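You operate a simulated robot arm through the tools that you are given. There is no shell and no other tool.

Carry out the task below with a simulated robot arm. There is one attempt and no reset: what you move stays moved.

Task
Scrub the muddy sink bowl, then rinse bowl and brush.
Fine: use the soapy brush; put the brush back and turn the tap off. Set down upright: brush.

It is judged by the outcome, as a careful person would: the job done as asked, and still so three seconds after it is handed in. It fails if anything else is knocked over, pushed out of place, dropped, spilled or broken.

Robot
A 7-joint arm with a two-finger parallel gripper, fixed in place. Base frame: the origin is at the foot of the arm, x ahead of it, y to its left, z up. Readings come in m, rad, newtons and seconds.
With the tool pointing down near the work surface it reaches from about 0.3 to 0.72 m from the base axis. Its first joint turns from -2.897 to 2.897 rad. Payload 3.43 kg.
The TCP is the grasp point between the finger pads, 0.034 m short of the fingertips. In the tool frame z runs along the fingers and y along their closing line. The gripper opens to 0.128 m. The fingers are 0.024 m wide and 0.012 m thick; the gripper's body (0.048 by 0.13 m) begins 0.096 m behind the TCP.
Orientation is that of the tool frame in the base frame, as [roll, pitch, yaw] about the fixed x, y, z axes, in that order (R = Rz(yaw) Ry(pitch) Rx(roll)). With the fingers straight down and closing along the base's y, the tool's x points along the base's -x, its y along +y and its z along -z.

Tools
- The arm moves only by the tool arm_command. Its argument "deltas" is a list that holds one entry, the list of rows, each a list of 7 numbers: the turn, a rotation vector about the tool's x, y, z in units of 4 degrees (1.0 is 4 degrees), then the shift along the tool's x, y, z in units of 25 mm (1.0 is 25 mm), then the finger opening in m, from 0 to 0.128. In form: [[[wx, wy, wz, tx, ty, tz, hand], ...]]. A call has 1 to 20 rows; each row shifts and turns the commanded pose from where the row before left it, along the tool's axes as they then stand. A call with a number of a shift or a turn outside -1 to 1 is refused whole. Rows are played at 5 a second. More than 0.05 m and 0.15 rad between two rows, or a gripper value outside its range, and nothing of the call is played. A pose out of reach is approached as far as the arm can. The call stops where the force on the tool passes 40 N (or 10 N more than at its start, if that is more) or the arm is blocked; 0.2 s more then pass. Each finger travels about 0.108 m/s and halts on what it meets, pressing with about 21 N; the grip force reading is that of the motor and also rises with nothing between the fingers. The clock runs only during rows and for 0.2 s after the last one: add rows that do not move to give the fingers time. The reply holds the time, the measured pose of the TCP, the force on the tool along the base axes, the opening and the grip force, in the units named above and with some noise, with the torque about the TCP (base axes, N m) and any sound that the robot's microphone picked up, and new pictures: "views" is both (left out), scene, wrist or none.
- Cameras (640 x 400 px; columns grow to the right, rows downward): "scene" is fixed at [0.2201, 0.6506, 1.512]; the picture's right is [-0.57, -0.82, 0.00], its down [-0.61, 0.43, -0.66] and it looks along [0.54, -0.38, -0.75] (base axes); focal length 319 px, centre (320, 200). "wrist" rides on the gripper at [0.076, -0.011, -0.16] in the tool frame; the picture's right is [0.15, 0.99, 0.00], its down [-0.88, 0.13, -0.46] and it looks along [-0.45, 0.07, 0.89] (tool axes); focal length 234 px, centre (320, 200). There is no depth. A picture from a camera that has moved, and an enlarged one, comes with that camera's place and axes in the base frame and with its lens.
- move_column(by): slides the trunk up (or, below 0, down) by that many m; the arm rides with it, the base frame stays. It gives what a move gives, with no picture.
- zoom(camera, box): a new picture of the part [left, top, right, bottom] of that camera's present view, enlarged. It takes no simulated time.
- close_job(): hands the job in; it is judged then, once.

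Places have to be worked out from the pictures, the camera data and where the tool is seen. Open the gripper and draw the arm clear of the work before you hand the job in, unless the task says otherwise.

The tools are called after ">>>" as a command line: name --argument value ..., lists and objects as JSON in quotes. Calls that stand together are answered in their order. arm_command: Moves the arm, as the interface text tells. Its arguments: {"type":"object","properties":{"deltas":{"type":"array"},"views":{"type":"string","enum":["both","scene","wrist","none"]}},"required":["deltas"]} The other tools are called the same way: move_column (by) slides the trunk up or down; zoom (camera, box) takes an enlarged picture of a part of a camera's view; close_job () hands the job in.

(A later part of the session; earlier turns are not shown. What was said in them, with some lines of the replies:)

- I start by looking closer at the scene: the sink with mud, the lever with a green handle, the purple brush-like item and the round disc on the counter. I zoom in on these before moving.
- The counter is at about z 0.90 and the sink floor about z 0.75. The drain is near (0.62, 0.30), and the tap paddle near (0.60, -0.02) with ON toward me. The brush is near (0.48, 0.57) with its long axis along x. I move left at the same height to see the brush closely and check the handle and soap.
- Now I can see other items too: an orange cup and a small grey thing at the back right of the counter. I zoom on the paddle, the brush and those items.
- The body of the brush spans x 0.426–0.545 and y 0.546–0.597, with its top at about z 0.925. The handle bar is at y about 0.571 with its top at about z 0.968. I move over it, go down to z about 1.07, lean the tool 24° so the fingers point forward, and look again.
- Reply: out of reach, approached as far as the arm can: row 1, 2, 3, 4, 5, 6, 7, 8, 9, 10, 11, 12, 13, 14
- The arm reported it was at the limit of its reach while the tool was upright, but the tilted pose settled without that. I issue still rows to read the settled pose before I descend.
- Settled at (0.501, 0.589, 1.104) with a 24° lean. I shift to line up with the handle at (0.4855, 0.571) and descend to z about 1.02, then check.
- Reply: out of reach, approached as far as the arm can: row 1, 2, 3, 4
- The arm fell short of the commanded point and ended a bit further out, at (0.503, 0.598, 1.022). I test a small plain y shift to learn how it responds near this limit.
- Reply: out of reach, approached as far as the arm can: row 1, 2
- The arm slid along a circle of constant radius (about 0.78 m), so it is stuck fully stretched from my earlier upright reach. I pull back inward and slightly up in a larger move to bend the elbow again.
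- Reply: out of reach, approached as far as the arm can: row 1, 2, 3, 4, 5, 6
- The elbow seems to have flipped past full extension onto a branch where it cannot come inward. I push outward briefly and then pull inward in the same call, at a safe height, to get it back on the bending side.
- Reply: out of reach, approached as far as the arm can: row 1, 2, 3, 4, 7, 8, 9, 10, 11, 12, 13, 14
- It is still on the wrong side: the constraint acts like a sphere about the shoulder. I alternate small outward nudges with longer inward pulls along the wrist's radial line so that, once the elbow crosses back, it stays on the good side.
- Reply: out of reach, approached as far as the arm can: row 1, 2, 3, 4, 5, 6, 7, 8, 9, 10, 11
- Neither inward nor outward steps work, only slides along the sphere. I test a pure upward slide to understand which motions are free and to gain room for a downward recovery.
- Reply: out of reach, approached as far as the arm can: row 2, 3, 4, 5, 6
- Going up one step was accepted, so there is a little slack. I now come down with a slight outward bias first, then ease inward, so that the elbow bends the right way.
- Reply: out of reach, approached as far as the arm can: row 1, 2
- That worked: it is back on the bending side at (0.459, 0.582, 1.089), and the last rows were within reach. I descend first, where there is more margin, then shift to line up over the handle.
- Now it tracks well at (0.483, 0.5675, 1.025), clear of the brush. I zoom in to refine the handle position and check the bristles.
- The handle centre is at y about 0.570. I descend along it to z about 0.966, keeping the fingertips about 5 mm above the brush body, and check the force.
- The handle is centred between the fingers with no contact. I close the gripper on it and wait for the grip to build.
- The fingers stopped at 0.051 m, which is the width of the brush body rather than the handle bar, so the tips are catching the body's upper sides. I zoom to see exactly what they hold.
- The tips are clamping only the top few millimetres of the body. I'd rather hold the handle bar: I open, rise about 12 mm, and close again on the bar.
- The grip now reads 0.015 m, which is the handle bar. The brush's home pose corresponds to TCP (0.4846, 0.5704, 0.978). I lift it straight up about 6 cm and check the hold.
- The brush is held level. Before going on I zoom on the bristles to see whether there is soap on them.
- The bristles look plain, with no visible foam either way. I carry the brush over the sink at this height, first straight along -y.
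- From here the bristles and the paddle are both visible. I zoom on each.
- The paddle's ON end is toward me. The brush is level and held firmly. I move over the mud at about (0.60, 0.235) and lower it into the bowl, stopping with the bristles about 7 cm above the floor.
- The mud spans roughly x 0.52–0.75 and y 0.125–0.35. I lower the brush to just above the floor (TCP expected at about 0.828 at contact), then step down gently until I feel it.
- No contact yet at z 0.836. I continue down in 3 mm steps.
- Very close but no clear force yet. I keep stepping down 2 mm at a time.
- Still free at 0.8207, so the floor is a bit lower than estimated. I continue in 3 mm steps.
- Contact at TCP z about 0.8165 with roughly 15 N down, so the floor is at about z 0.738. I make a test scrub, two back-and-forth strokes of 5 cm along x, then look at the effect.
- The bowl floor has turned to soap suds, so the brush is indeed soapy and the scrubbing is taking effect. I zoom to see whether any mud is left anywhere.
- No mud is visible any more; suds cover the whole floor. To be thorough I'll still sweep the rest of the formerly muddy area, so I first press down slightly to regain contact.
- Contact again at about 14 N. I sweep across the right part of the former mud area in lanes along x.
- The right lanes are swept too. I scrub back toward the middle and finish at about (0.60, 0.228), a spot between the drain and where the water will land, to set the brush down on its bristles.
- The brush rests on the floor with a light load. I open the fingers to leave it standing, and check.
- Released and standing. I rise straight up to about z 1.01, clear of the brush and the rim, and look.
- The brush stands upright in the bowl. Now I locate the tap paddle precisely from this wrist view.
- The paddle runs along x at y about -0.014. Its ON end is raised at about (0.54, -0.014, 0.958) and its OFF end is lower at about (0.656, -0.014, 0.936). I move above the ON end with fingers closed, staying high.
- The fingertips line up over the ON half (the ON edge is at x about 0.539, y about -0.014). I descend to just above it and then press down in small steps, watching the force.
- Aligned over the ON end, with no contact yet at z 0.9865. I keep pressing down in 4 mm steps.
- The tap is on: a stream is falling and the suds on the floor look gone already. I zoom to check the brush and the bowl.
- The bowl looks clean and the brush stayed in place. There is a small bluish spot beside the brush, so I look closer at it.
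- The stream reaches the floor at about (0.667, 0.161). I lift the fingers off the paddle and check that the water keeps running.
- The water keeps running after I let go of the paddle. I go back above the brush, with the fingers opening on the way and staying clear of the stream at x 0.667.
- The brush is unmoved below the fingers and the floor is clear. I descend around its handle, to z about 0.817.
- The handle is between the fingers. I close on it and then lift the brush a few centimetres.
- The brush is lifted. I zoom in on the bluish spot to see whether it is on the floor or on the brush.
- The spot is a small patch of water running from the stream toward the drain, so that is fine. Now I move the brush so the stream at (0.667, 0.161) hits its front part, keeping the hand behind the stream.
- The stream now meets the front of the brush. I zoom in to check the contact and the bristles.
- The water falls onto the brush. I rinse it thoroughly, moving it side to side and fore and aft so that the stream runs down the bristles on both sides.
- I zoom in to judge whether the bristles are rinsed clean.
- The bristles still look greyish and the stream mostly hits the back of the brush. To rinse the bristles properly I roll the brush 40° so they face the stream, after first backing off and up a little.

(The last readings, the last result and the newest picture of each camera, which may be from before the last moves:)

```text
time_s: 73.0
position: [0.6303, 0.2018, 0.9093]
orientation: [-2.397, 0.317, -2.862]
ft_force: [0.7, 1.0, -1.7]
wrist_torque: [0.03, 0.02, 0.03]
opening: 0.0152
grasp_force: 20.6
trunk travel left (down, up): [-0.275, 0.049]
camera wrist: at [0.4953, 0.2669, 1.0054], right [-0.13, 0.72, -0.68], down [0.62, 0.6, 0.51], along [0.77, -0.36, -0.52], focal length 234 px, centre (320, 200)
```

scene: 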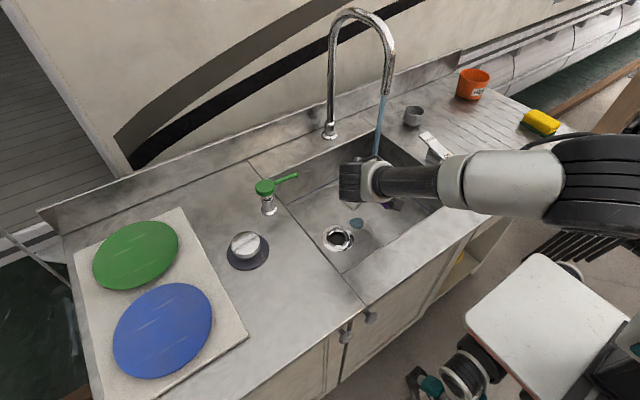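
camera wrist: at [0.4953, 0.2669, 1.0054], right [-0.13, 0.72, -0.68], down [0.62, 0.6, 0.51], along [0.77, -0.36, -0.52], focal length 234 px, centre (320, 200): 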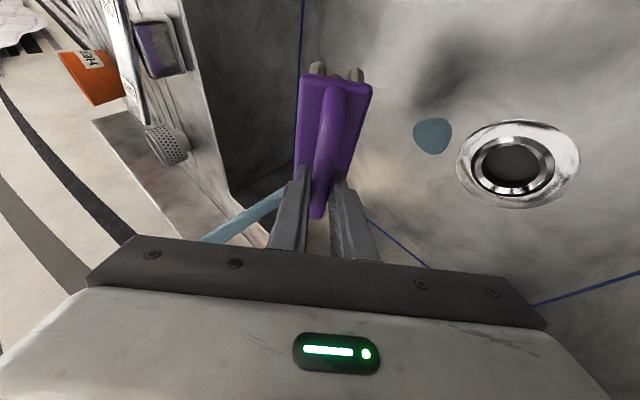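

The roll worked. I now slide the bristle rows under the stream and sweep the brush along it for a few seconds.

>>> arm_command --deltas '[[[0, 0, 0, -0.575, 0.077, 0.186, 0.0], [0, 0, 0, -0.575, 0.077, 0.186, 0.0], [0, 0, 0, 0, 0, 0, 0.0], [0, 0, 0, 0, 0, 0, 0.0], [0, 0, 0, 0, 0, 0, 0.0], [0, 0, 0, 0.6, 0, -0.27, 0.0], [0, 0, 0, 0.6, 0, -0.27, 0.0], [0, 0, 0, 0, 0, 0, 0.0], [0, 0, 0, -0.6, 0, 0.27, 0.0], [0, 0, 0, -0.6, 0, 0.27, 0.0], [0, 0, 0, 0, 0, 0, 0.0], [0, 0, 0, 0, 0, 0, 0.0], [0, 0, 0, 0, 0, 0, 0.0]]]' --views "both"

```text
time_s: 75.8
position: [0.6602, 0.206, 0.9113]
orientation: [-2.398, 0.314, -2.863]
ft_force: [-0.2, 0.6, -1.4]
wrist_torque: [0.04, -0.02, 0.05]
opening: 0.0153
grasp_force: 21.1
trunk travel left (down, up): [-0.275, 0.049]
camera wrist: at [0.5257, 0.271, 1.0069], right [-0.13, 0.72, -0.68], down [0.62, 0.6, 0.51], along [0.77, -0.35, -0.53], focal length 234 px, centre (320, 200)
```

scene: 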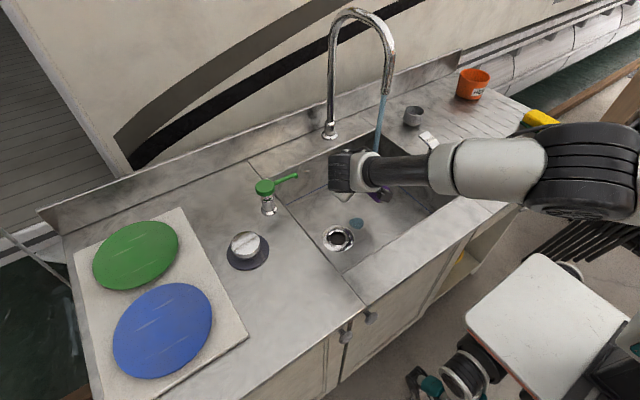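
wrist: 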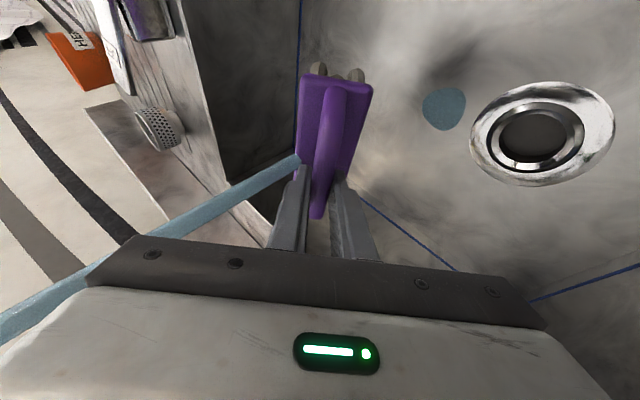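

The stream visibly strikes the side of the brush at the bristles. I zoom in to check their look.

>>> zoom --camera "wrist" --box '[250, 40, 410, 200]'

>>> zoom --camera "scene" --box '[330, 130, 420, 220]'

```text
2.50 times, centred on (330, 120) of wrist
camera zoom: at [0.5257, 0.271, 1.0069], right [-0.13, 0.72, -0.68], down [0.62, 0.6, 0.51], along [0.77, -0.35, -0.53], focal length 585 px, centre (295, 400)
```

zoom: 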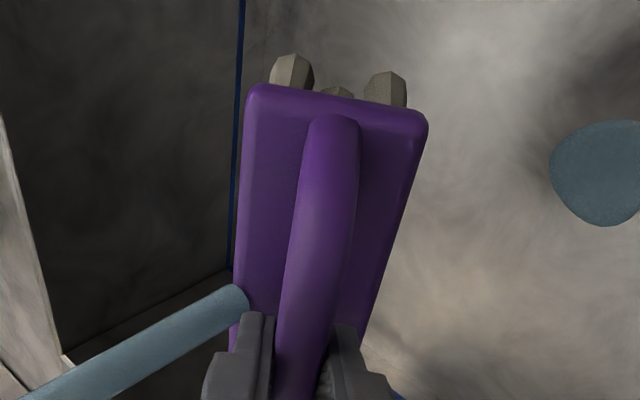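

```text
4.44 times, centred on (375, 175) of scene
camera zoom: at [0.2201, 0.6506, 1.512], right [-0.57, -0.82, 0.0], down [-0.61, 0.43, -0.66], along [0.54, -0.38, -0.75], focal length 1417 px, centre (76, 311)
```

zoom: 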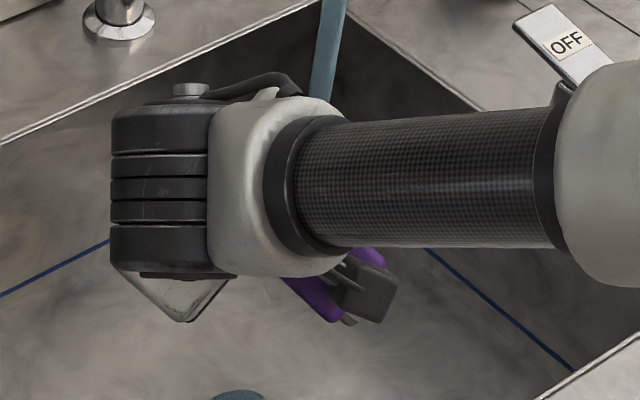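

The bristles now show their off-white colour. I shift 8 mm so the stream runs directly onto the tufts for another second or so, then back away from the stream.

>>> arm_command --deltas '[[[0, 0, 0, -0.084, 0.245, -0.188, 0.0], [0, 0, 0, 0, 0, 0, 0.0], [0, 0, 0, 0, 0, 0, 0.0], [0, 0, 0, 0.6, 0, -0.27, 0.0], [0, 0, 0, 0.6, 0, -0.27, 0.0], [0, 0, 0, 0, 0, 0, 0.0], [0, 0, 0, -0.6, 0, 0.27, 0.0], [0, 0, 0, -0.6, 0, 0.27, 0.0], [0, 0, 0, 0, 0, 0, 0.0], [0, 0, 0, 0, 0, 0, 0.0]]]' --views "wrist"

```text
time_s: 78.0
position: [0.6572, 0.2152, 0.9112]
orientation: [-2.398, 0.315, -2.862]
ft_force: [0.2, 0.3, -1.8]
wrist_torque: [0.04, -0.02, 0.0]
opening: 0.0153
grasp_force: 21.0
trunk travel left (down, up): [-0.275, 0.049]
camera wrist: at [0.5237, 0.2796, 1.0067], right [-0.13, 0.72, -0.68], down [0.62, 0.6, 0.51], along [0.77, -0.35, -0.53], focal length 234 px, centre (320, 200)
```

wrist: 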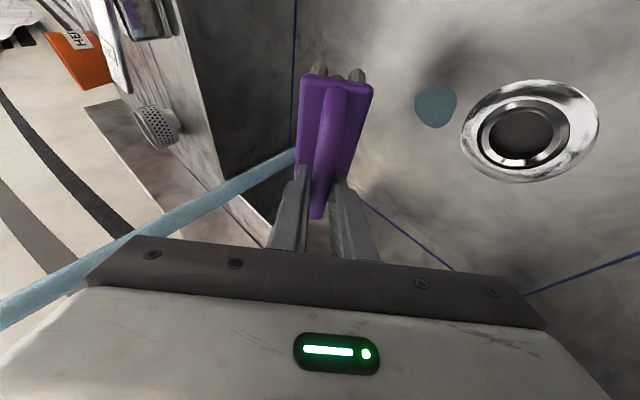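

The rinse is done. I roll the brush back level and then lift it up and back out of the sink.

>>> arm_command --deltas '[[[-0.914, 0, 0.407, 0, 0, 0, 0.0], [-0.914, 0, 0.407, 0, 0, 0, 0.0], [-0.914, 0, 0.407, 0, 0, 0, 0.0], [-0.914, 0, 0.407, 0, 0, 0, 0.0], [-0.914, 0, 0.407, 0, 0, 0, 0.0], [-0.914, 0, 0.407, 0, 0, 0, 0.0], [-0.914, 0, 0.407, 0, 0, 0, 0.0], [-0.914, 0, 0.407, 0, 0, 0, 0.0], [-0.914, 0, 0.407, 0, 0, 0, 0.0], [-0.914, 0, 0.407, 0, 0, 0, 0.0], [0, 0, 0, 0.525, 0, -0.947, 0.0], [0, 0, 0, 0.525, 0, -0.947, 0.0], [0, 0, 0, 0.525, 0, -0.947, 0.0], [0, 0, 0, 0.525, 0, -0.947, 0.0], [0, 0, 0, 0.525, 0, -0.947, 0.0], [0, 0, 0, 0.525, 0, -0.947, 0.0], [0, 0, 0, 0.525, 0, -0.947, 0.0], [0, 0, 0, 0.525, 0, -0.947, 0.0], [0, 0, 0, 0, 0, 0, 0.0]]]' --views "both"

```text
time_s: 82.0
position: [0.4857, 0.2158, 1.0404]
orientation: [-3.141, 0.419, -3.14]
ft_force: [0.5, 0.7, -1.3]
wrist_torque: [0.02, -0.01, -0.02]
opening: 0.0152
grasp_force: 21.1
trunk travel left (down, up): [-0.275, 0.049]
camera wrist: at [0.3512, 0.2036, 1.1557], right [-0.13, 0.99, -0.06], down [0.62, 0.13, 0.77], along [0.77, 0.07, -0.63], focal length 234 px, centre (320, 200)
```

scene: 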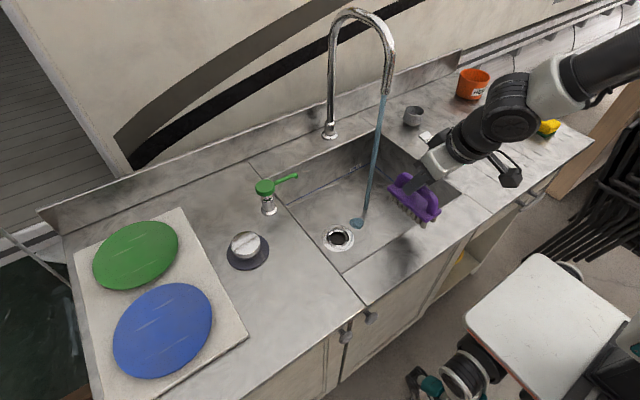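
wrist: 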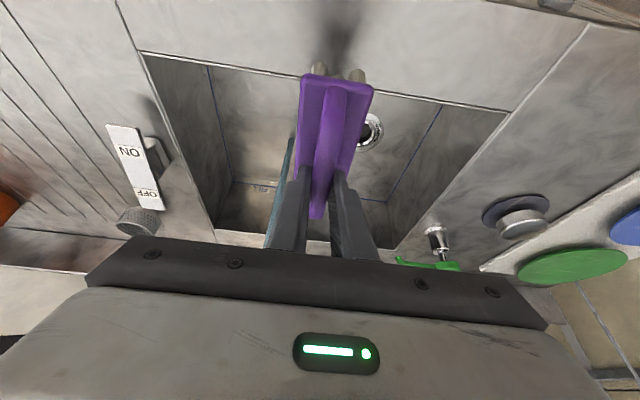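

I zoom on the bristles and the bowl now that both are in clear view.

>>> zoom --camera "scene" --box '[370, 150, 460, 240]'

>>> zoom --camera "scene" --box '[270, 140, 420, 280]'

```text
4.44 times, centred on (415, 195) of scene
camera zoom: at [0.2201, 0.6506, 1.512], right [-0.57, -0.82, 0.0], down [-0.61, 0.43, -0.66], along [0.54, -0.38, -0.75], focal length 1417 px, centre (-102, 222)
```

zoom: 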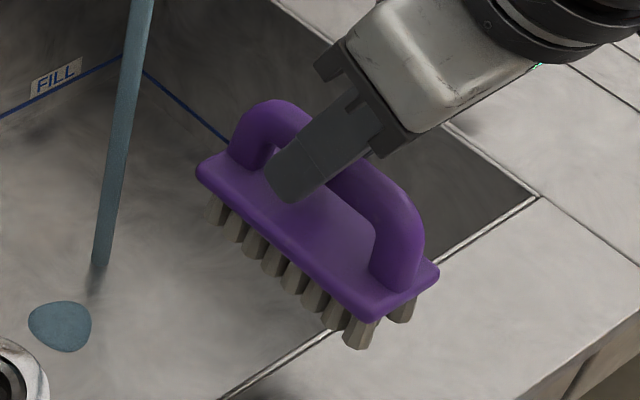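

```text
2.86 times, centred on (345, 210) of scene
camera zoom: at [0.2201, 0.6506, 1.512], right [-0.57, -0.82, 0.0], down [-0.61, 0.43, -0.66], along [0.54, -0.38, -0.75], focal length 911 px, centre (249, 171)
```

zoom: 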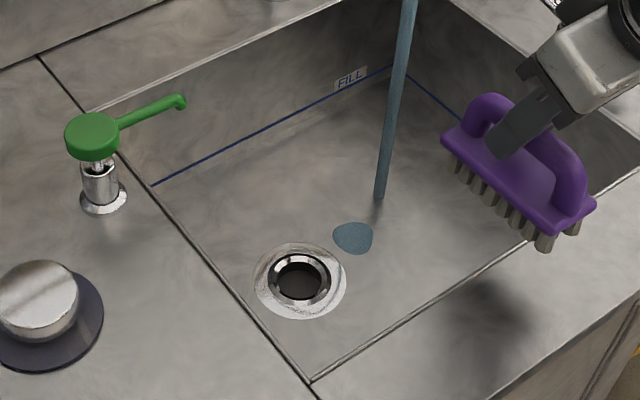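

The bristles now show a wet natural colour instead of the white soapy one, and the bowl floor is clean. I carry the brush back along +y to above its original place.

>>> arm_command --deltas '[[[0, 0, 0, 0, 0.5, 0, 0.0], [0, 0, 0, 0, 0.95, 0, 0.0], [0, 0, 0, 0, 0.95, 0, 0.0], [0, 0, 0, 0, 0.95, 0, 0.0], [0, 0, 0, 0, 0.95, 0, 0.0], [0, 0, 0, 0, 0.95, 0, 0.0], [0, 0, 0, 0, 0.95, 0, 0.0], [0, 0, 0, 0, 0.95, 0, 0.0], [0, 0, 0, 0, 0.95, 0, 0.0], [0, 0, 0, 0, 0.95, 0, 0.0], [0, 0, 0, 0, 0.95, 0, 0.0], [0, 0, 0, 0, 0.95, 0, 0.0], [0, 0, 0, 0, 0.95, 0, 0.0], [0, 0, 0, 0, 0.95, 0, 0.0], [0, 0, 0, 0, 0.95, 0, 0.0], [0, 0, 0, 0, 0.384, 0, 0.0], [0, 0, 0, 0, 0, 0, 0.0], [0, 0, 0, 0, 0, 0, 0.0]]]' --views "both"

```text
time_s: 85.8
position: [0.486, 0.5705, 1.0417]
orientation: [-3.141, 0.418, 3.141]
ft_force: [-0.3, 1.2, -0.4]
wrist_torque: [-0.02, 0.01, -0.01]
opening: 0.015
grasp_force: 21.6
trunk travel left (down, up): [-0.275, 0.049]
camera wrist: at [0.3512, 0.559, 1.1571], right [-0.13, 0.99, -0.06], down [0.62, 0.13, 0.77], along [0.77, 0.07, -0.63], focal length 234 px, centre (320, 200)
```

scene: 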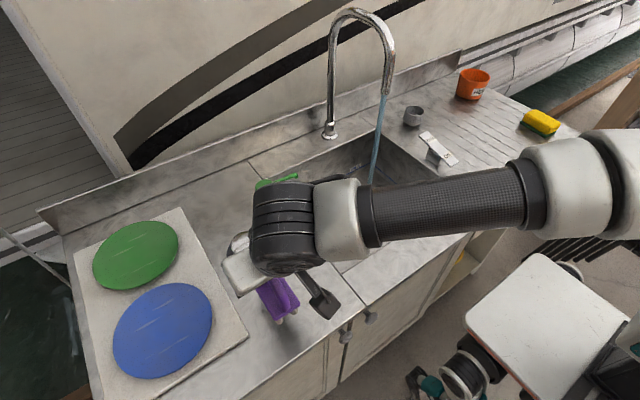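
wrist: 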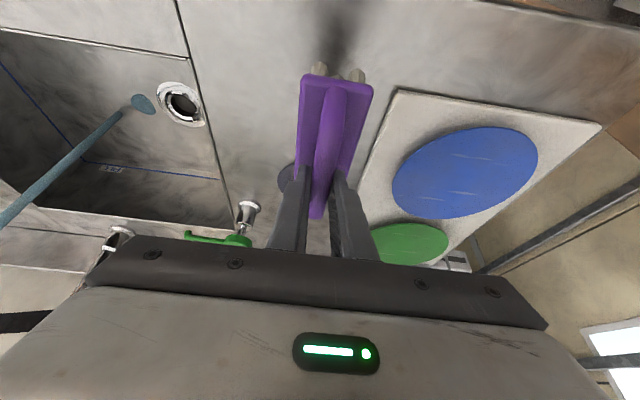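

Right above its home spot. I lower it to about 5 mm above the counter, then ease it down until it touches.

>>> arm_command --deltas '[[[0, 0, 0, 0.332, 0, 0.699, 0.0], [0, 0, 0, 0.332, 0, 0.699, 0.0], [0, 0, 0, 0.332, 0, 0.699, 0.0], [0, 0, 0, 0, 0, 0, 0.0], [0, 0, 0, 0.033, 0, 0.073, 0.0], [0, 0, 0, 0, 0, 0, 0.0]]]' --views "none"

>>> arm_command --deltas '[[[0, 0, 0, 0.033, 0, 0.073, 0.0], [0, 0, 0, 0, 0, 0, 0.0]]]' --views "none"

>>> arm_command --deltas '[[[0, 0, 0, 0.033, 0, 0.073, 0.0], [0, 0, 0, 0, 0, 0, 0.0]]]' --views "none"

```text
time_s: 87.2
position: [0.4852, 0.5711, 0.9826]
orientation: [-3.141, 0.418, -3.141]
ft_force: [0.2, -0.4, -1.0]
wrist_torque: [0.04, -0.01, 0.01]
opening: 0.0149
grasp_force: 20.9
trunk travel left (down, up): [-0.275, 0.049]
```

```text
time_s: 87.8
position: [0.4849, 0.5696, 0.9796]
orientation: [3.141, 0.419, -3.14]
ft_force: [0.2, 0.8, -1.8]
wrist_torque: [0.01, 0.02, -0.01]
opening: 0.0155
grasp_force: 20.8
trunk travel left (down, up): [-0.275, 0.049]
```

```text
time_s: 88.4
position: [0.4868, 0.5713, 0.9776]
orientation: [3.139, 0.422, 3.141]
ft_force: [-1.8, 2.8, 7.2]
wrist_torque: [-0.04, 0.3, -0.05]
opening: 0.015
grasp_force: 21.3
trunk travel left (down, up): [-0.275, 0.049]
```

The brush touches the counter (7 N upward). I release it gently and check that it stands.

>>> arm_command --deltas '[[[0, 0, 0, 0, 0, 0, 0.022], [0, 0, 0, 0, 0, 0, 0.035], [0, 0, 0, 0, 0, 0, 0.05], [0, 0, 0, 0, 0, 0, 0.065], [0, 0, 0, 0, 0, 0, 0.065], [0, 0, 0, 0, 0, 0, 0.065]]]' --views "wrist"

```text
time_s: 89.8
position: [0.4877, 0.5698, 0.9775]
orientation: [-3.141, 0.42, 3.14]
ft_force: [1.1, 0.7, -1.0]
wrist_torque: [0.04, -0.01, 0.0]
opening: 0.065
grasp_force: 0.1
trunk travel left (down, up): [-0.275, 0.049]
camera wrist: at [0.3523, 0.5585, 1.0925], right [-0.13, 0.99, -0.06], down [0.62, 0.13, 0.77], along [0.77, 0.07, -0.63], focal length 234 px, centre (320, 200)
```

wrist: 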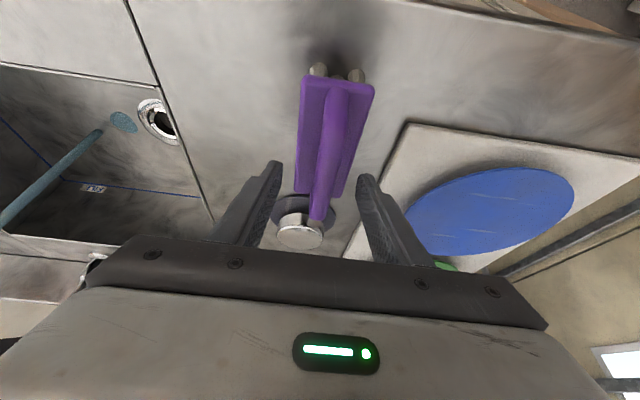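

The brush stands in its place. I rise straight up clear of the handle and move back toward the sink at the same height.

>>> arm_command --deltas '[[[0, 0, 0, -0.203, 0, -0.457, 0.065], [0, 0, 0, -0.407, 0, -0.914, 0.065], [0, 0, 0, -0.407, 0, -0.914, 0.065], [0, 0, 0, 0, 0, 0, 0.065], [0, 0, 0, 0, -1, 0, 0.065], [0, 0, 0, 0, -1, 0, 0.04], [0, 0, 0, 0, -1, 0, 0.02], [0, 0, 0, 0, -1, 0, 0.0], [0, 0, 0, 0, -1, 0, 0.0], [0, 0, 0, 0, -1, 0, 0.0], [0, 0, 0, 0, -1, 0, 0.0], [0, 0, 0, 0, -1, 0, 0.0], [0, 0, 0, 0, 0, 0, 0.0]]]' --views "both"

```text
time_s: 92.6
position: [0.487, 0.3709, 1.0387]
orientation: [-3.141, 0.421, 3.141]
ft_force: [-0.3, -0.2, -0.7]
wrist_torque: [0.0, 0.02, 0.05]
opening: 0.0
grasp_force: 21.5
trunk travel left (down, up): [-0.275, 0.049]
camera wrist: at [0.3526, 0.3583, 1.154], right [-0.13, 0.99, -0.06], down [0.62, 0.13, 0.77], along [0.77, 0.07, -0.63], focal length 234 px, centre (320, 200)
```

scene: 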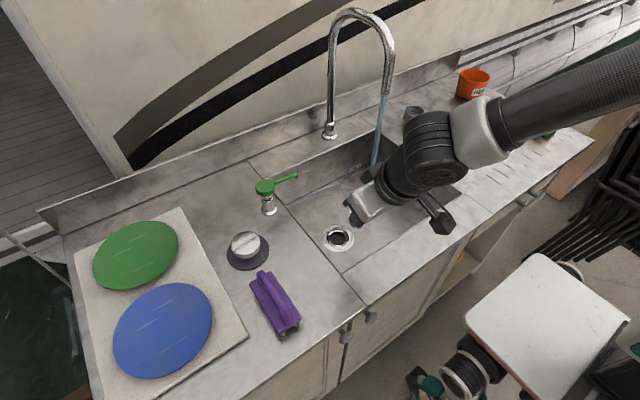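
wrist: 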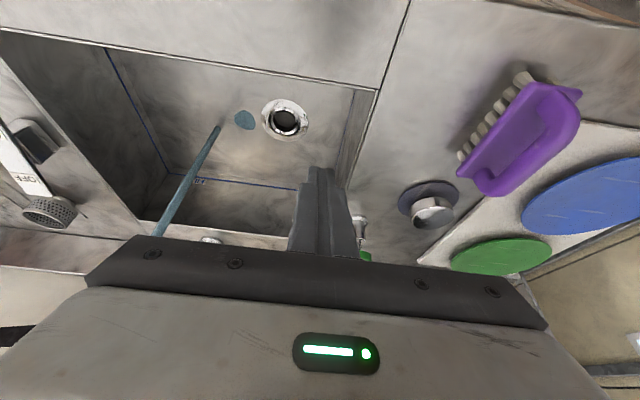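

The brush is back at its original spot and upright. I zoom in to compare it with the starting picture.

>>> zoom --camera "scene" --box '[240, 255, 320, 345]'

>>> zoom --camera "wrist" --box '[90, 60, 330, 220]'

```text
4.44 times, centred on (280, 300) of scene
camera zoom: at [0.2201, 0.6506, 1.512], right [-0.57, -0.82, 0.0], down [-0.61, 0.43, -0.66], along [0.54, -0.38, -0.75], focal length 1417 px, centre (498, -244)
```

zoom: 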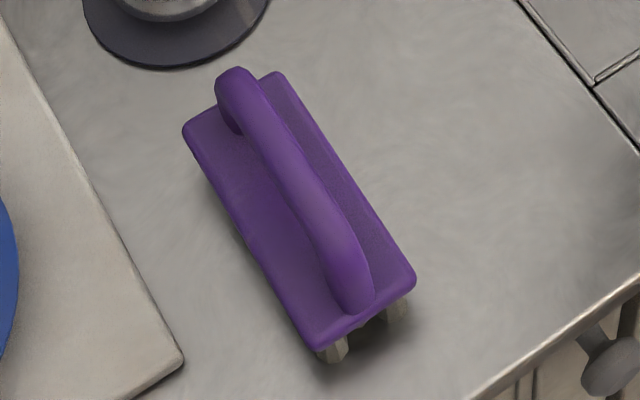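

```text
2.50 times, centred on (210, 140) of wrist
camera zoom: at [0.3526, 0.3583, 1.154], right [-0.13, 0.99, -0.06], down [0.62, 0.13, 0.77], along [0.77, 0.07, -0.63], focal length 585 px, centre (595, 350)
```

zoom: 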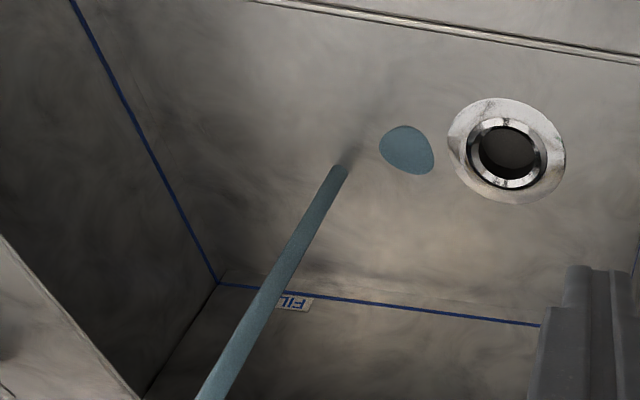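

The brush is home to within a few millimetres. Now I head for the tap paddle to turn it off, first along -y at this height, in front of the stream.

>>> arm_command --deltas '[[[0, 0, 0, 0, -0.962, 0, 0.0], [0, 0, 0, 0, -0.962, 0, 0.0], [0, 0, 0, 0, -0.962, 0, 0.0], [0, 0, 0, 0, -0.962, 0, 0.0], [0, 0, 0, 0, -0.962, 0, 0.0], [0, 0, 0, 0, -0.962, 0, 0.0], [0, 0, 0, 0, -0.962, 0, 0.0], [0, 0, 0, 0, -0.962, 0, 0.0], [0, 0, 0, 0, -0.962, 0, 0.0], [0, 0, 0, 0, -0.962, 0, 0.0], [0, 0, 0, 0, -0.962, 0, 0.0], [0, 0, 0, 0, -0.962, 0, 0.0], [0, 0, 0, 0, -0.962, 0, 0.0], [0, 0, 0, 0, -0.962, 0, 0.0], [0, 0, 0, 0, -0.962, 0, 0.0], [0, 0, 0, 0, -0.962, 0, 0.0], [0, 0, 0, 0, 0, 0, 0.0]]]' --views "wrist"

```text
time_s: 96.2
position: [0.4863, -0.0143, 1.0417]
orientation: [-3.141, 0.419, 3.14]
ft_force: [0.0, 1.5, 0.0]
wrist_torque: [0.0, 0.01, 0.0]
opening: 0.0
grasp_force: 20.7
trunk travel left (down, up): [-0.275, 0.049]
camera wrist: at [0.3516, -0.0256, 1.1568], right [-0.13, 0.99, -0.06], down [0.62, 0.13, 0.77], along [0.77, 0.07, -0.63], focal length 234 px, centre (320, 200)
```

wrist: 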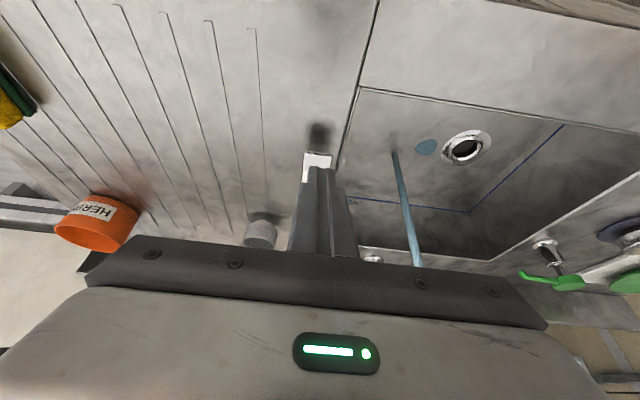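

Lined up with the paddle at y -0.014. I move forward over the OFF end (x about 0.642) at this height.

>>> arm_command --deltas '[[[0, 0, 0, -0.808, 0, 0.36, 0.0], [0, 0, 0, -0.808, 0, 0.36, 0.0], [0, 0, 0, -0.808, 0, 0.36, 0.0], [0, 0, 0, -0.808, 0, 0.36, 0.0], [0, 0, 0, -0.808, 0, 0.36, 0.0], [0, 0, 0, -0.808, 0, 0.36, 0.0], [0, 0, 0, -0.808, 0, 0.36, 0.0], [0, 0, 0, 0, 0, 0, 0.0]]]' --views "both"

```text
time_s: 98.0
position: [0.6415, -0.0153, 1.0382]
orientation: [3.141, 0.42, -3.141]
ft_force: [-0.1, 0.2, 0.8]
wrist_torque: [0.01, -0.01, 0.01]
opening: 0.0002
grasp_force: 20.8
trunk travel left (down, up): [-0.275, 0.049]
camera wrist: at [0.5062, -0.0266, 1.1542], right [-0.13, 0.99, -0.06], down [0.62, 0.13, 0.77], along [0.77, 0.07, -0.63], focal length 234 px, centre (320, 200)
```

scene: 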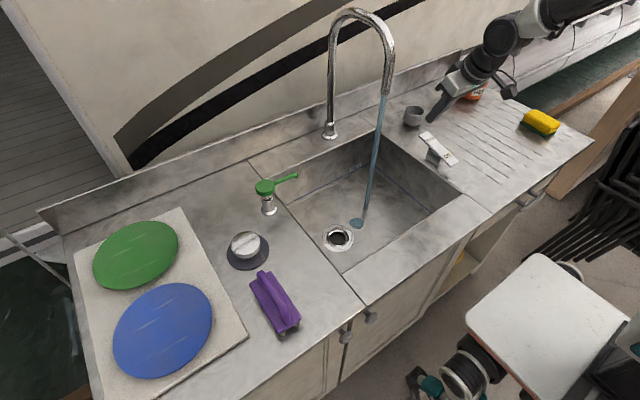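
wrist: 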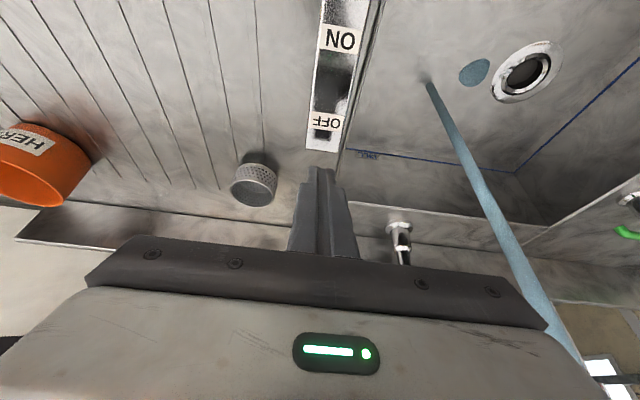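

The OFF end edge is at x about 0.662 and y about -0.013, so the fingertips are above it. I descend close, then press in small steps.

>>> arm_command --deltas '[[[0, 0, 0, 0.417, 0, 0.69, 0.0], [0, 0, 0, 0.417, 0, 0.69, 0.0], [0, 0, 0, 0, 0, 0, 0.0], [0, 0, 0, 0.065, 0, 0.146, 0.0], [0, 0, 0, 0.065, 0, 0.146, 0.0], [0, 0, 0, 0, 0, 0, 0.0]]]' --views "wrist"

>>> arm_command --deltas '[[[0, 0, 0, 0.065, 0, 0.146, 0.0], [0, 0, 0, 0, 0, 0, 0.0]]]' --views "none"

>>> arm_command --deltas '[[[0, 0, 0, 0.065, 0, 0.146, 0.0], [0, 0, 0, 0, 0, 0, 0.0]]]' --views "none"

>>> arm_command --deltas '[[[0, 0, 0, 0.065, 0, 0.146, 0.0], [0, 0, 0, 0, 0, 0, 0.0]]]' --views "wrist"

```text
time_s: 99.4
position: [0.6373, -0.0143, 0.9939]
orientation: [3.141, 0.42, 3.141]
ft_force: [-0.4, 0.2, 0.9]
wrist_torque: [-0.03, 0.0, -0.01]
opening: 0.0001
grasp_force: 21.1
trunk travel left (down, up): [-0.275, 0.049]
camera wrist: at [0.5016, -0.0261, 1.1078], right [-0.13, 0.99, -0.06], down [0.62, 0.13, 0.77], along [0.77, 0.07, -0.63], focal length 234 px, centre (320, 200)
```

wrist: 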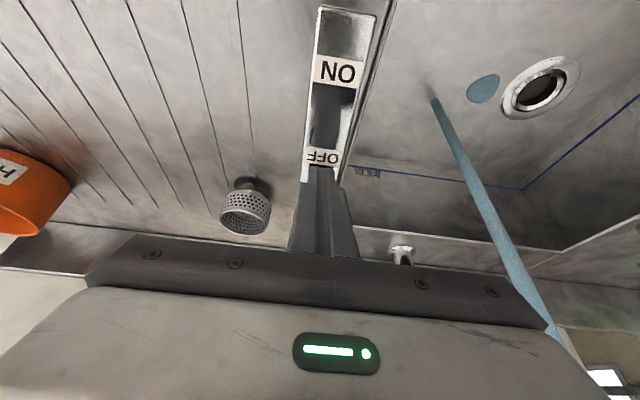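

```text
time_s: 100.0
position: [0.6347, -0.0155, 0.9889]
orientation: [-3.141, 0.418, 3.141]
ft_force: [-1.1, 0.7, -0.2]
wrist_torque: [0.04, 0.0, 0.0]
opening: 0.0001
grasp_force: 21.0
trunk travel left (down, up): [-0.275, 0.049]
```

```text
time_s: 100.6
position: [0.6351, -0.0144, 0.9841]
orientation: [-3.141, 0.418, 3.14]
ft_force: [0.0, 0.2, 0.3]
wrist_torque: [-0.07, -0.01, 0.01]
opening: 0.0
grasp_force: 21.3
trunk travel left (down, up): [-0.275, 0.049]
```

```text
time_s: 101.2
position: [0.6352, -0.0144, 0.9785]
orientation: [-3.14, 0.419, 3.141]
ft_force: [-0.1, -0.7, 0.2]
wrist_torque: [0.01, -0.01, 0.02]
opening: 0.0
grasp_force: 21.0
trunk travel left (down, up): [-0.275, 0.049]
camera wrist: at [0.5012, -0.0268, 1.0949], right [-0.13, 0.99, -0.06], down [0.62, 0.13, 0.77], along [0.77, 0.07, -0.63], focal length 234 px, centre (320, 200)
```

wrist: 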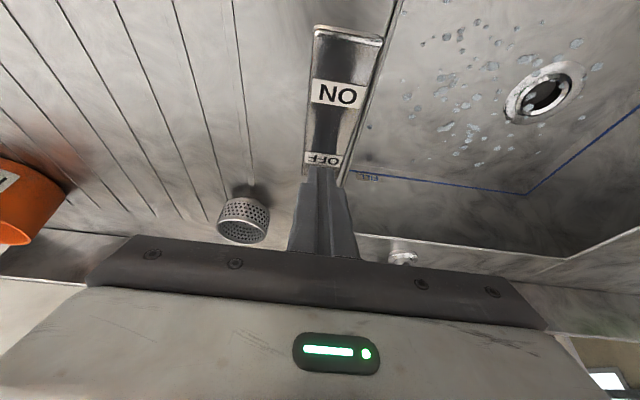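

The stream has stopped: the tap is off. I see small spots around the drain, so I zoom in to see whether they are water drops or suds.

>>> zoom --camera "wrist" --box '[380, 0, 640, 170]'

>>> zoom --camera "scene" --box '[270, 140, 470, 280]'

```text
2.35 times, centred on (510, 85) of wrist
camera zoom: at [0.5012, -0.0268, 1.0949], right [-0.13, 0.99, -0.06], down [0.62, 0.13, 0.77], along [0.77, 0.07, -0.63], focal length 551 px, centre (-127, 471)
```

zoom: 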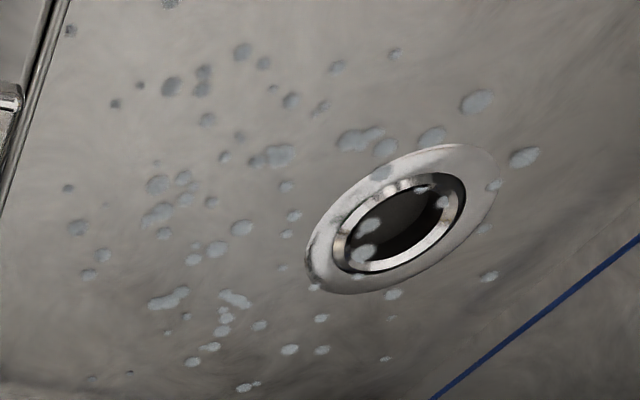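

```text
2.86 times, centred on (370, 210) of scene
camera zoom: at [0.2201, 0.6506, 1.512], right [-0.57, -0.82, 0.0], down [-0.61, 0.43, -0.66], along [0.54, -0.38, -0.75], focal length 911 px, centre (177, 171)
```

zoom: 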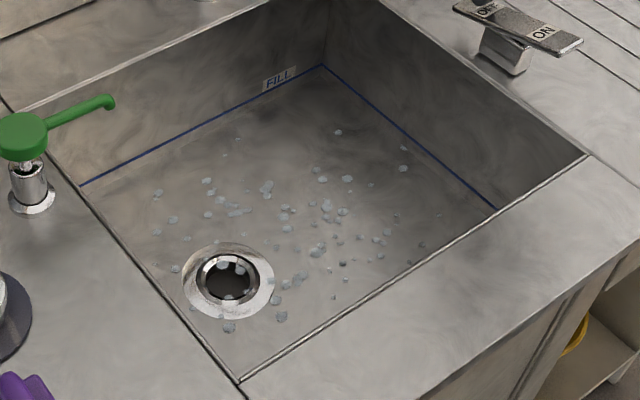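

I zoom in further on the spots and on the paddle state.

>>> zoom --camera "scene" --box '[330, 190, 390, 250]'

>>> zoom --camera "wrist" --box '[420, 30, 520, 130]'

>>> zoom --camera "scene" --box '[390, 60, 500, 180]'

```text
6.67 times, centred on (360, 220) of scene
camera zoom: at [0.2201, 0.6506, 1.512], right [-0.57, -0.82, 0.0], down [-0.61, 0.43, -0.66], along [0.54, -0.38, -0.75], focal length 2126 px, centre (53, 67)
```

zoom: 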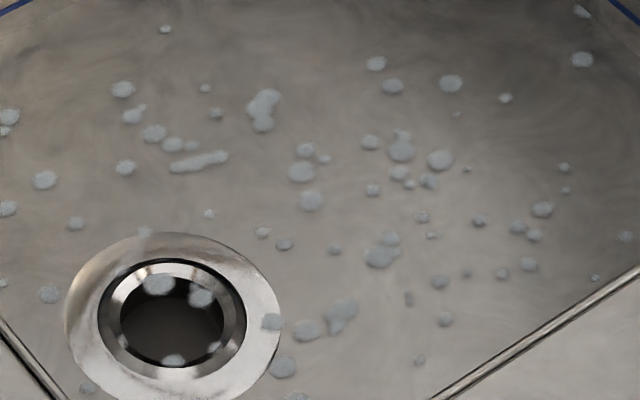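

```text
4.00 times, centred on (470, 80) of wrist
camera zoom: at [0.5012, -0.0268, 1.0949], right [-0.13, 0.99, -0.06], down [0.62, 0.13, 0.77], along [0.77, 0.07, -0.63], focal length 937 px, centre (-280, 680)
```

zoom: 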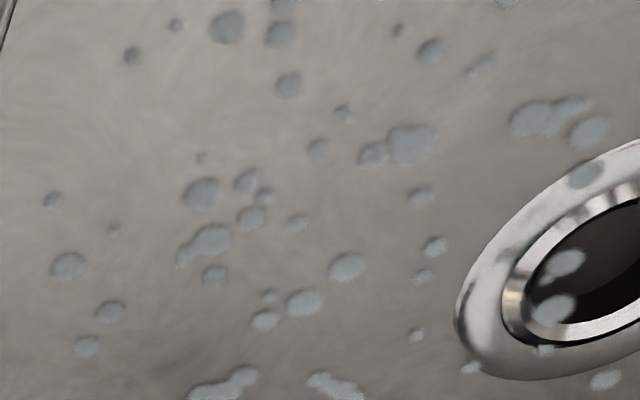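

```text
3.33 times, centred on (445, 120) of scene
camera zoom: at [0.2201, 0.6506, 1.512], right [-0.57, -0.82, 0.0], down [-0.61, 0.43, -0.66], along [0.54, -0.38, -0.75], focal length 1063 px, centre (-97, 467)
```

zoom: 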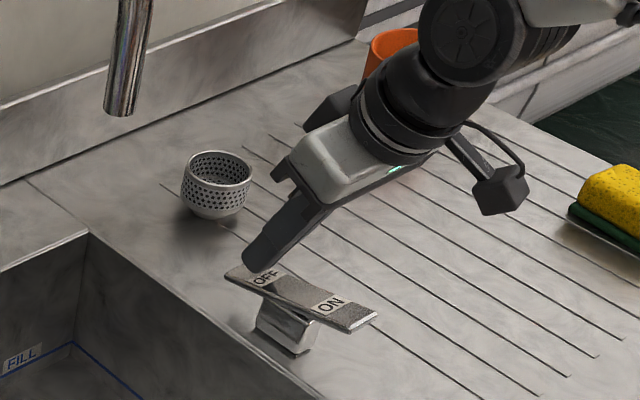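

The tap is off and the paddle's OFF end is down; the spots are water beads left on a clean floor. I lift off the paddle and check that it stays off.

>>> arm_command --deltas '[[[0, 0, 0, -0.203, 0, -0.457, 0.0], [0, 0, 0, -0.407, 0, -0.914, 0.0], [0, 0, 0, -0.407, 0, -0.914, 0.0], [0, 0, 0, -0.407, 0, -0.914, 0.0], [0, 0, 0, 0.914, 0, -0.407, 0.0], [0, 0, 0, 0.914, 0, -0.407, 0.0], [0, 0, 0, 0.914, 0, -0.407, 0.0], [0, 0, 0, 0.914, 0, -0.407, 0.0], [0, 0, 0, 0.914, 0, -0.407, 0.0], [0, 0, 0, 0.914, 0, -0.407, 0.0], [0, 0, 0, 0.914, 0, -0.407, 0.02], [0, 0, 0, -0.407, 0, -0.914, 0.06], [0, 0, 0, -0.407, 0, -0.914, 0.08], [0, 0, 0, 0, 0, 0, 0.08]]]' --views "both"

```text
time_s: 104.2
position: [0.4571, -0.0168, 1.1175]
orientation: [3.141, 0.418, 3.141]
ft_force: [-0.2, 0.7, 0.1]
wrist_torque: [-0.03, 0.01, -0.01]
opening: 0.0802
grasp_force: 0.1
trunk travel left (down, up): [-0.275, 0.049]
camera wrist: at [0.3232, -0.028, 1.2329], right [-0.13, 0.99, -0.06], down [0.62, 0.13, 0.77], along [0.77, 0.07, -0.63], focal length 234 px, centre (320, 200)
```

scene: 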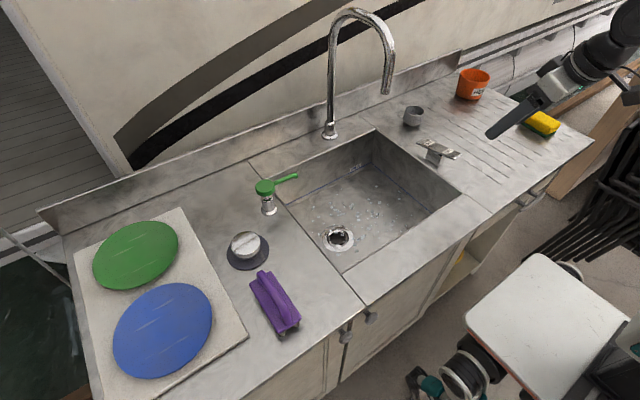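
wrist: 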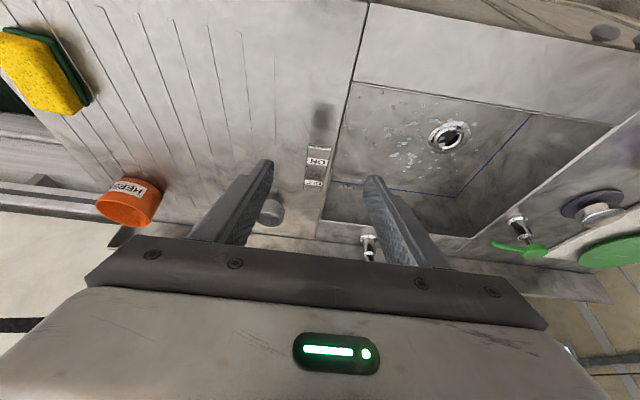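

The tap stays off and the arm is clear. I make a last inspection of the brush, the bowl and the other items.

>>> zoom --camera "scene" --box '[240, 255, 320, 345]'

>>> zoom --camera "scene" --box '[270, 130, 470, 280]'

>>> zoom --camera "wrist" --box '[330, 60, 560, 220]'

```text
4.44 times, centred on (280, 300) of scene
camera zoom: at [0.2201, 0.6506, 1.512], right [-0.57, -0.82, 0.0], down [-0.61, 0.43, -0.66], along [0.54, -0.38, -0.75], focal length 1417 px, centre (498, -244)
```

zoom: 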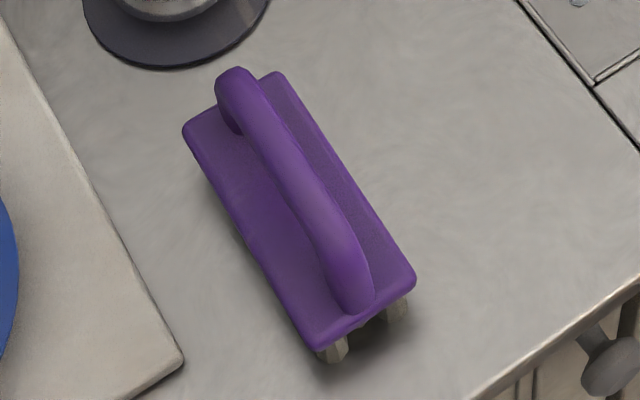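

```text
2.67 times, centred on (370, 205) of scene
camera zoom: at [0.2201, 0.6506, 1.512], right [-0.57, -0.82, 0.0], down [-0.61, 0.43, -0.66], along [0.54, -0.38, -0.75], focal length 850 px, centre (187, 187)
```

zoom: 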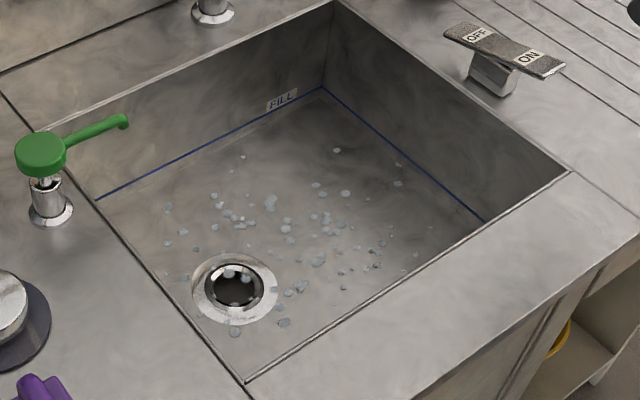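

```text
2.50 times, centred on (445, 140) of wrist
camera zoom: at [0.3232, -0.028, 1.2329], right [-0.13, 0.99, -0.06], down [0.62, 0.13, 0.77], along [0.77, 0.07, -0.63], focal length 585 px, centre (8, 350)
```

zoom: 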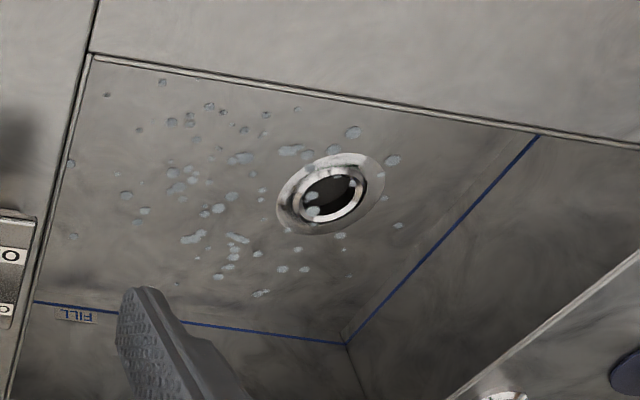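

Everything is in order: the brush stands upright in its place, the bowl is free of mud and suds with only water beads left, the tap is off, and the other items are untouched. I open the gripper fully, rise a little more, and take a last picture.

>>> arm_command --deltas '[[[0, 0, 0, -0.2, 0, -0.95, 0.1], [0, 0, 0, -0.2, 0, -0.95, 0.12], [0, 0, 0, 0, 0, 0, 0.12], [0, 0, 0, 0, 0, 0, 0.12], [0, 0, 0, 0, 0, 0, 0.12]]]' --views "scene"

```text
time_s: 105.4
position: [0.4486, -0.0159, 1.1646]
orientation: [-3.141, 0.419, -3.141]
ft_force: [0.2, 0.2, -0.5]
wrist_torque: [-0.05, 0.0, 0.01]
opening: 0.12
grasp_force: 0.0
trunk travel left (down, up): [-0.275, 0.049]
```

scene: 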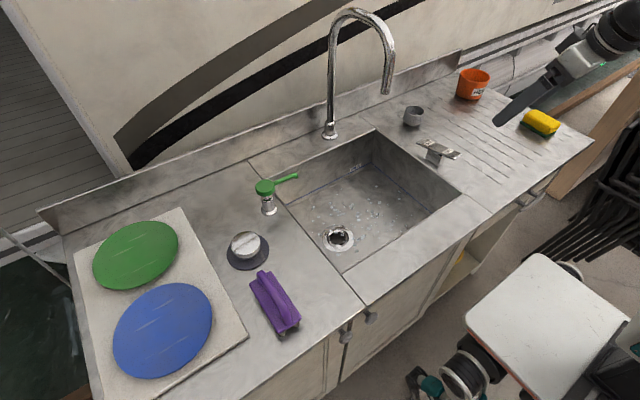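

The bowl is scrubbed and rinsed, the brush is rinsed and back upright in its place, the tap is off, and the arm is clear with the gripper open. I hand the job in.

>>> close_job

```text
The job is handed in.
```

I scrubbed the mud out of the sink bowl, rinsed the bowl and brush, and handed the job in. I don't have the judge's result.

- **Scrubbing:** The brush was already soapy. It turned the muddy floor to suds, and no mud was visible afterwards. I didn't scrub the patch beside the drain directly, but it looked clean too.
- **Rinsing:** The suds were gone as soon as the water came on. I held the brush under the stream for several seconds, including with the bristles tilted into the water. The water ran for about 45 seconds in total. Only what looked like water drops were left on the bowl floor.
- **Brush:** It is back in its original place, upright, within a few millimetres of where it started.
- **Tap:** It is off, and it stayed off after I let go of the paddle.

Early on, the arm got stuck at full stretch while reaching for the brush, and I worked it free without touching anything. I also set the brush down in the sink for a moment to free the gripper for the tap. Nothing else on the counter appeared to move.
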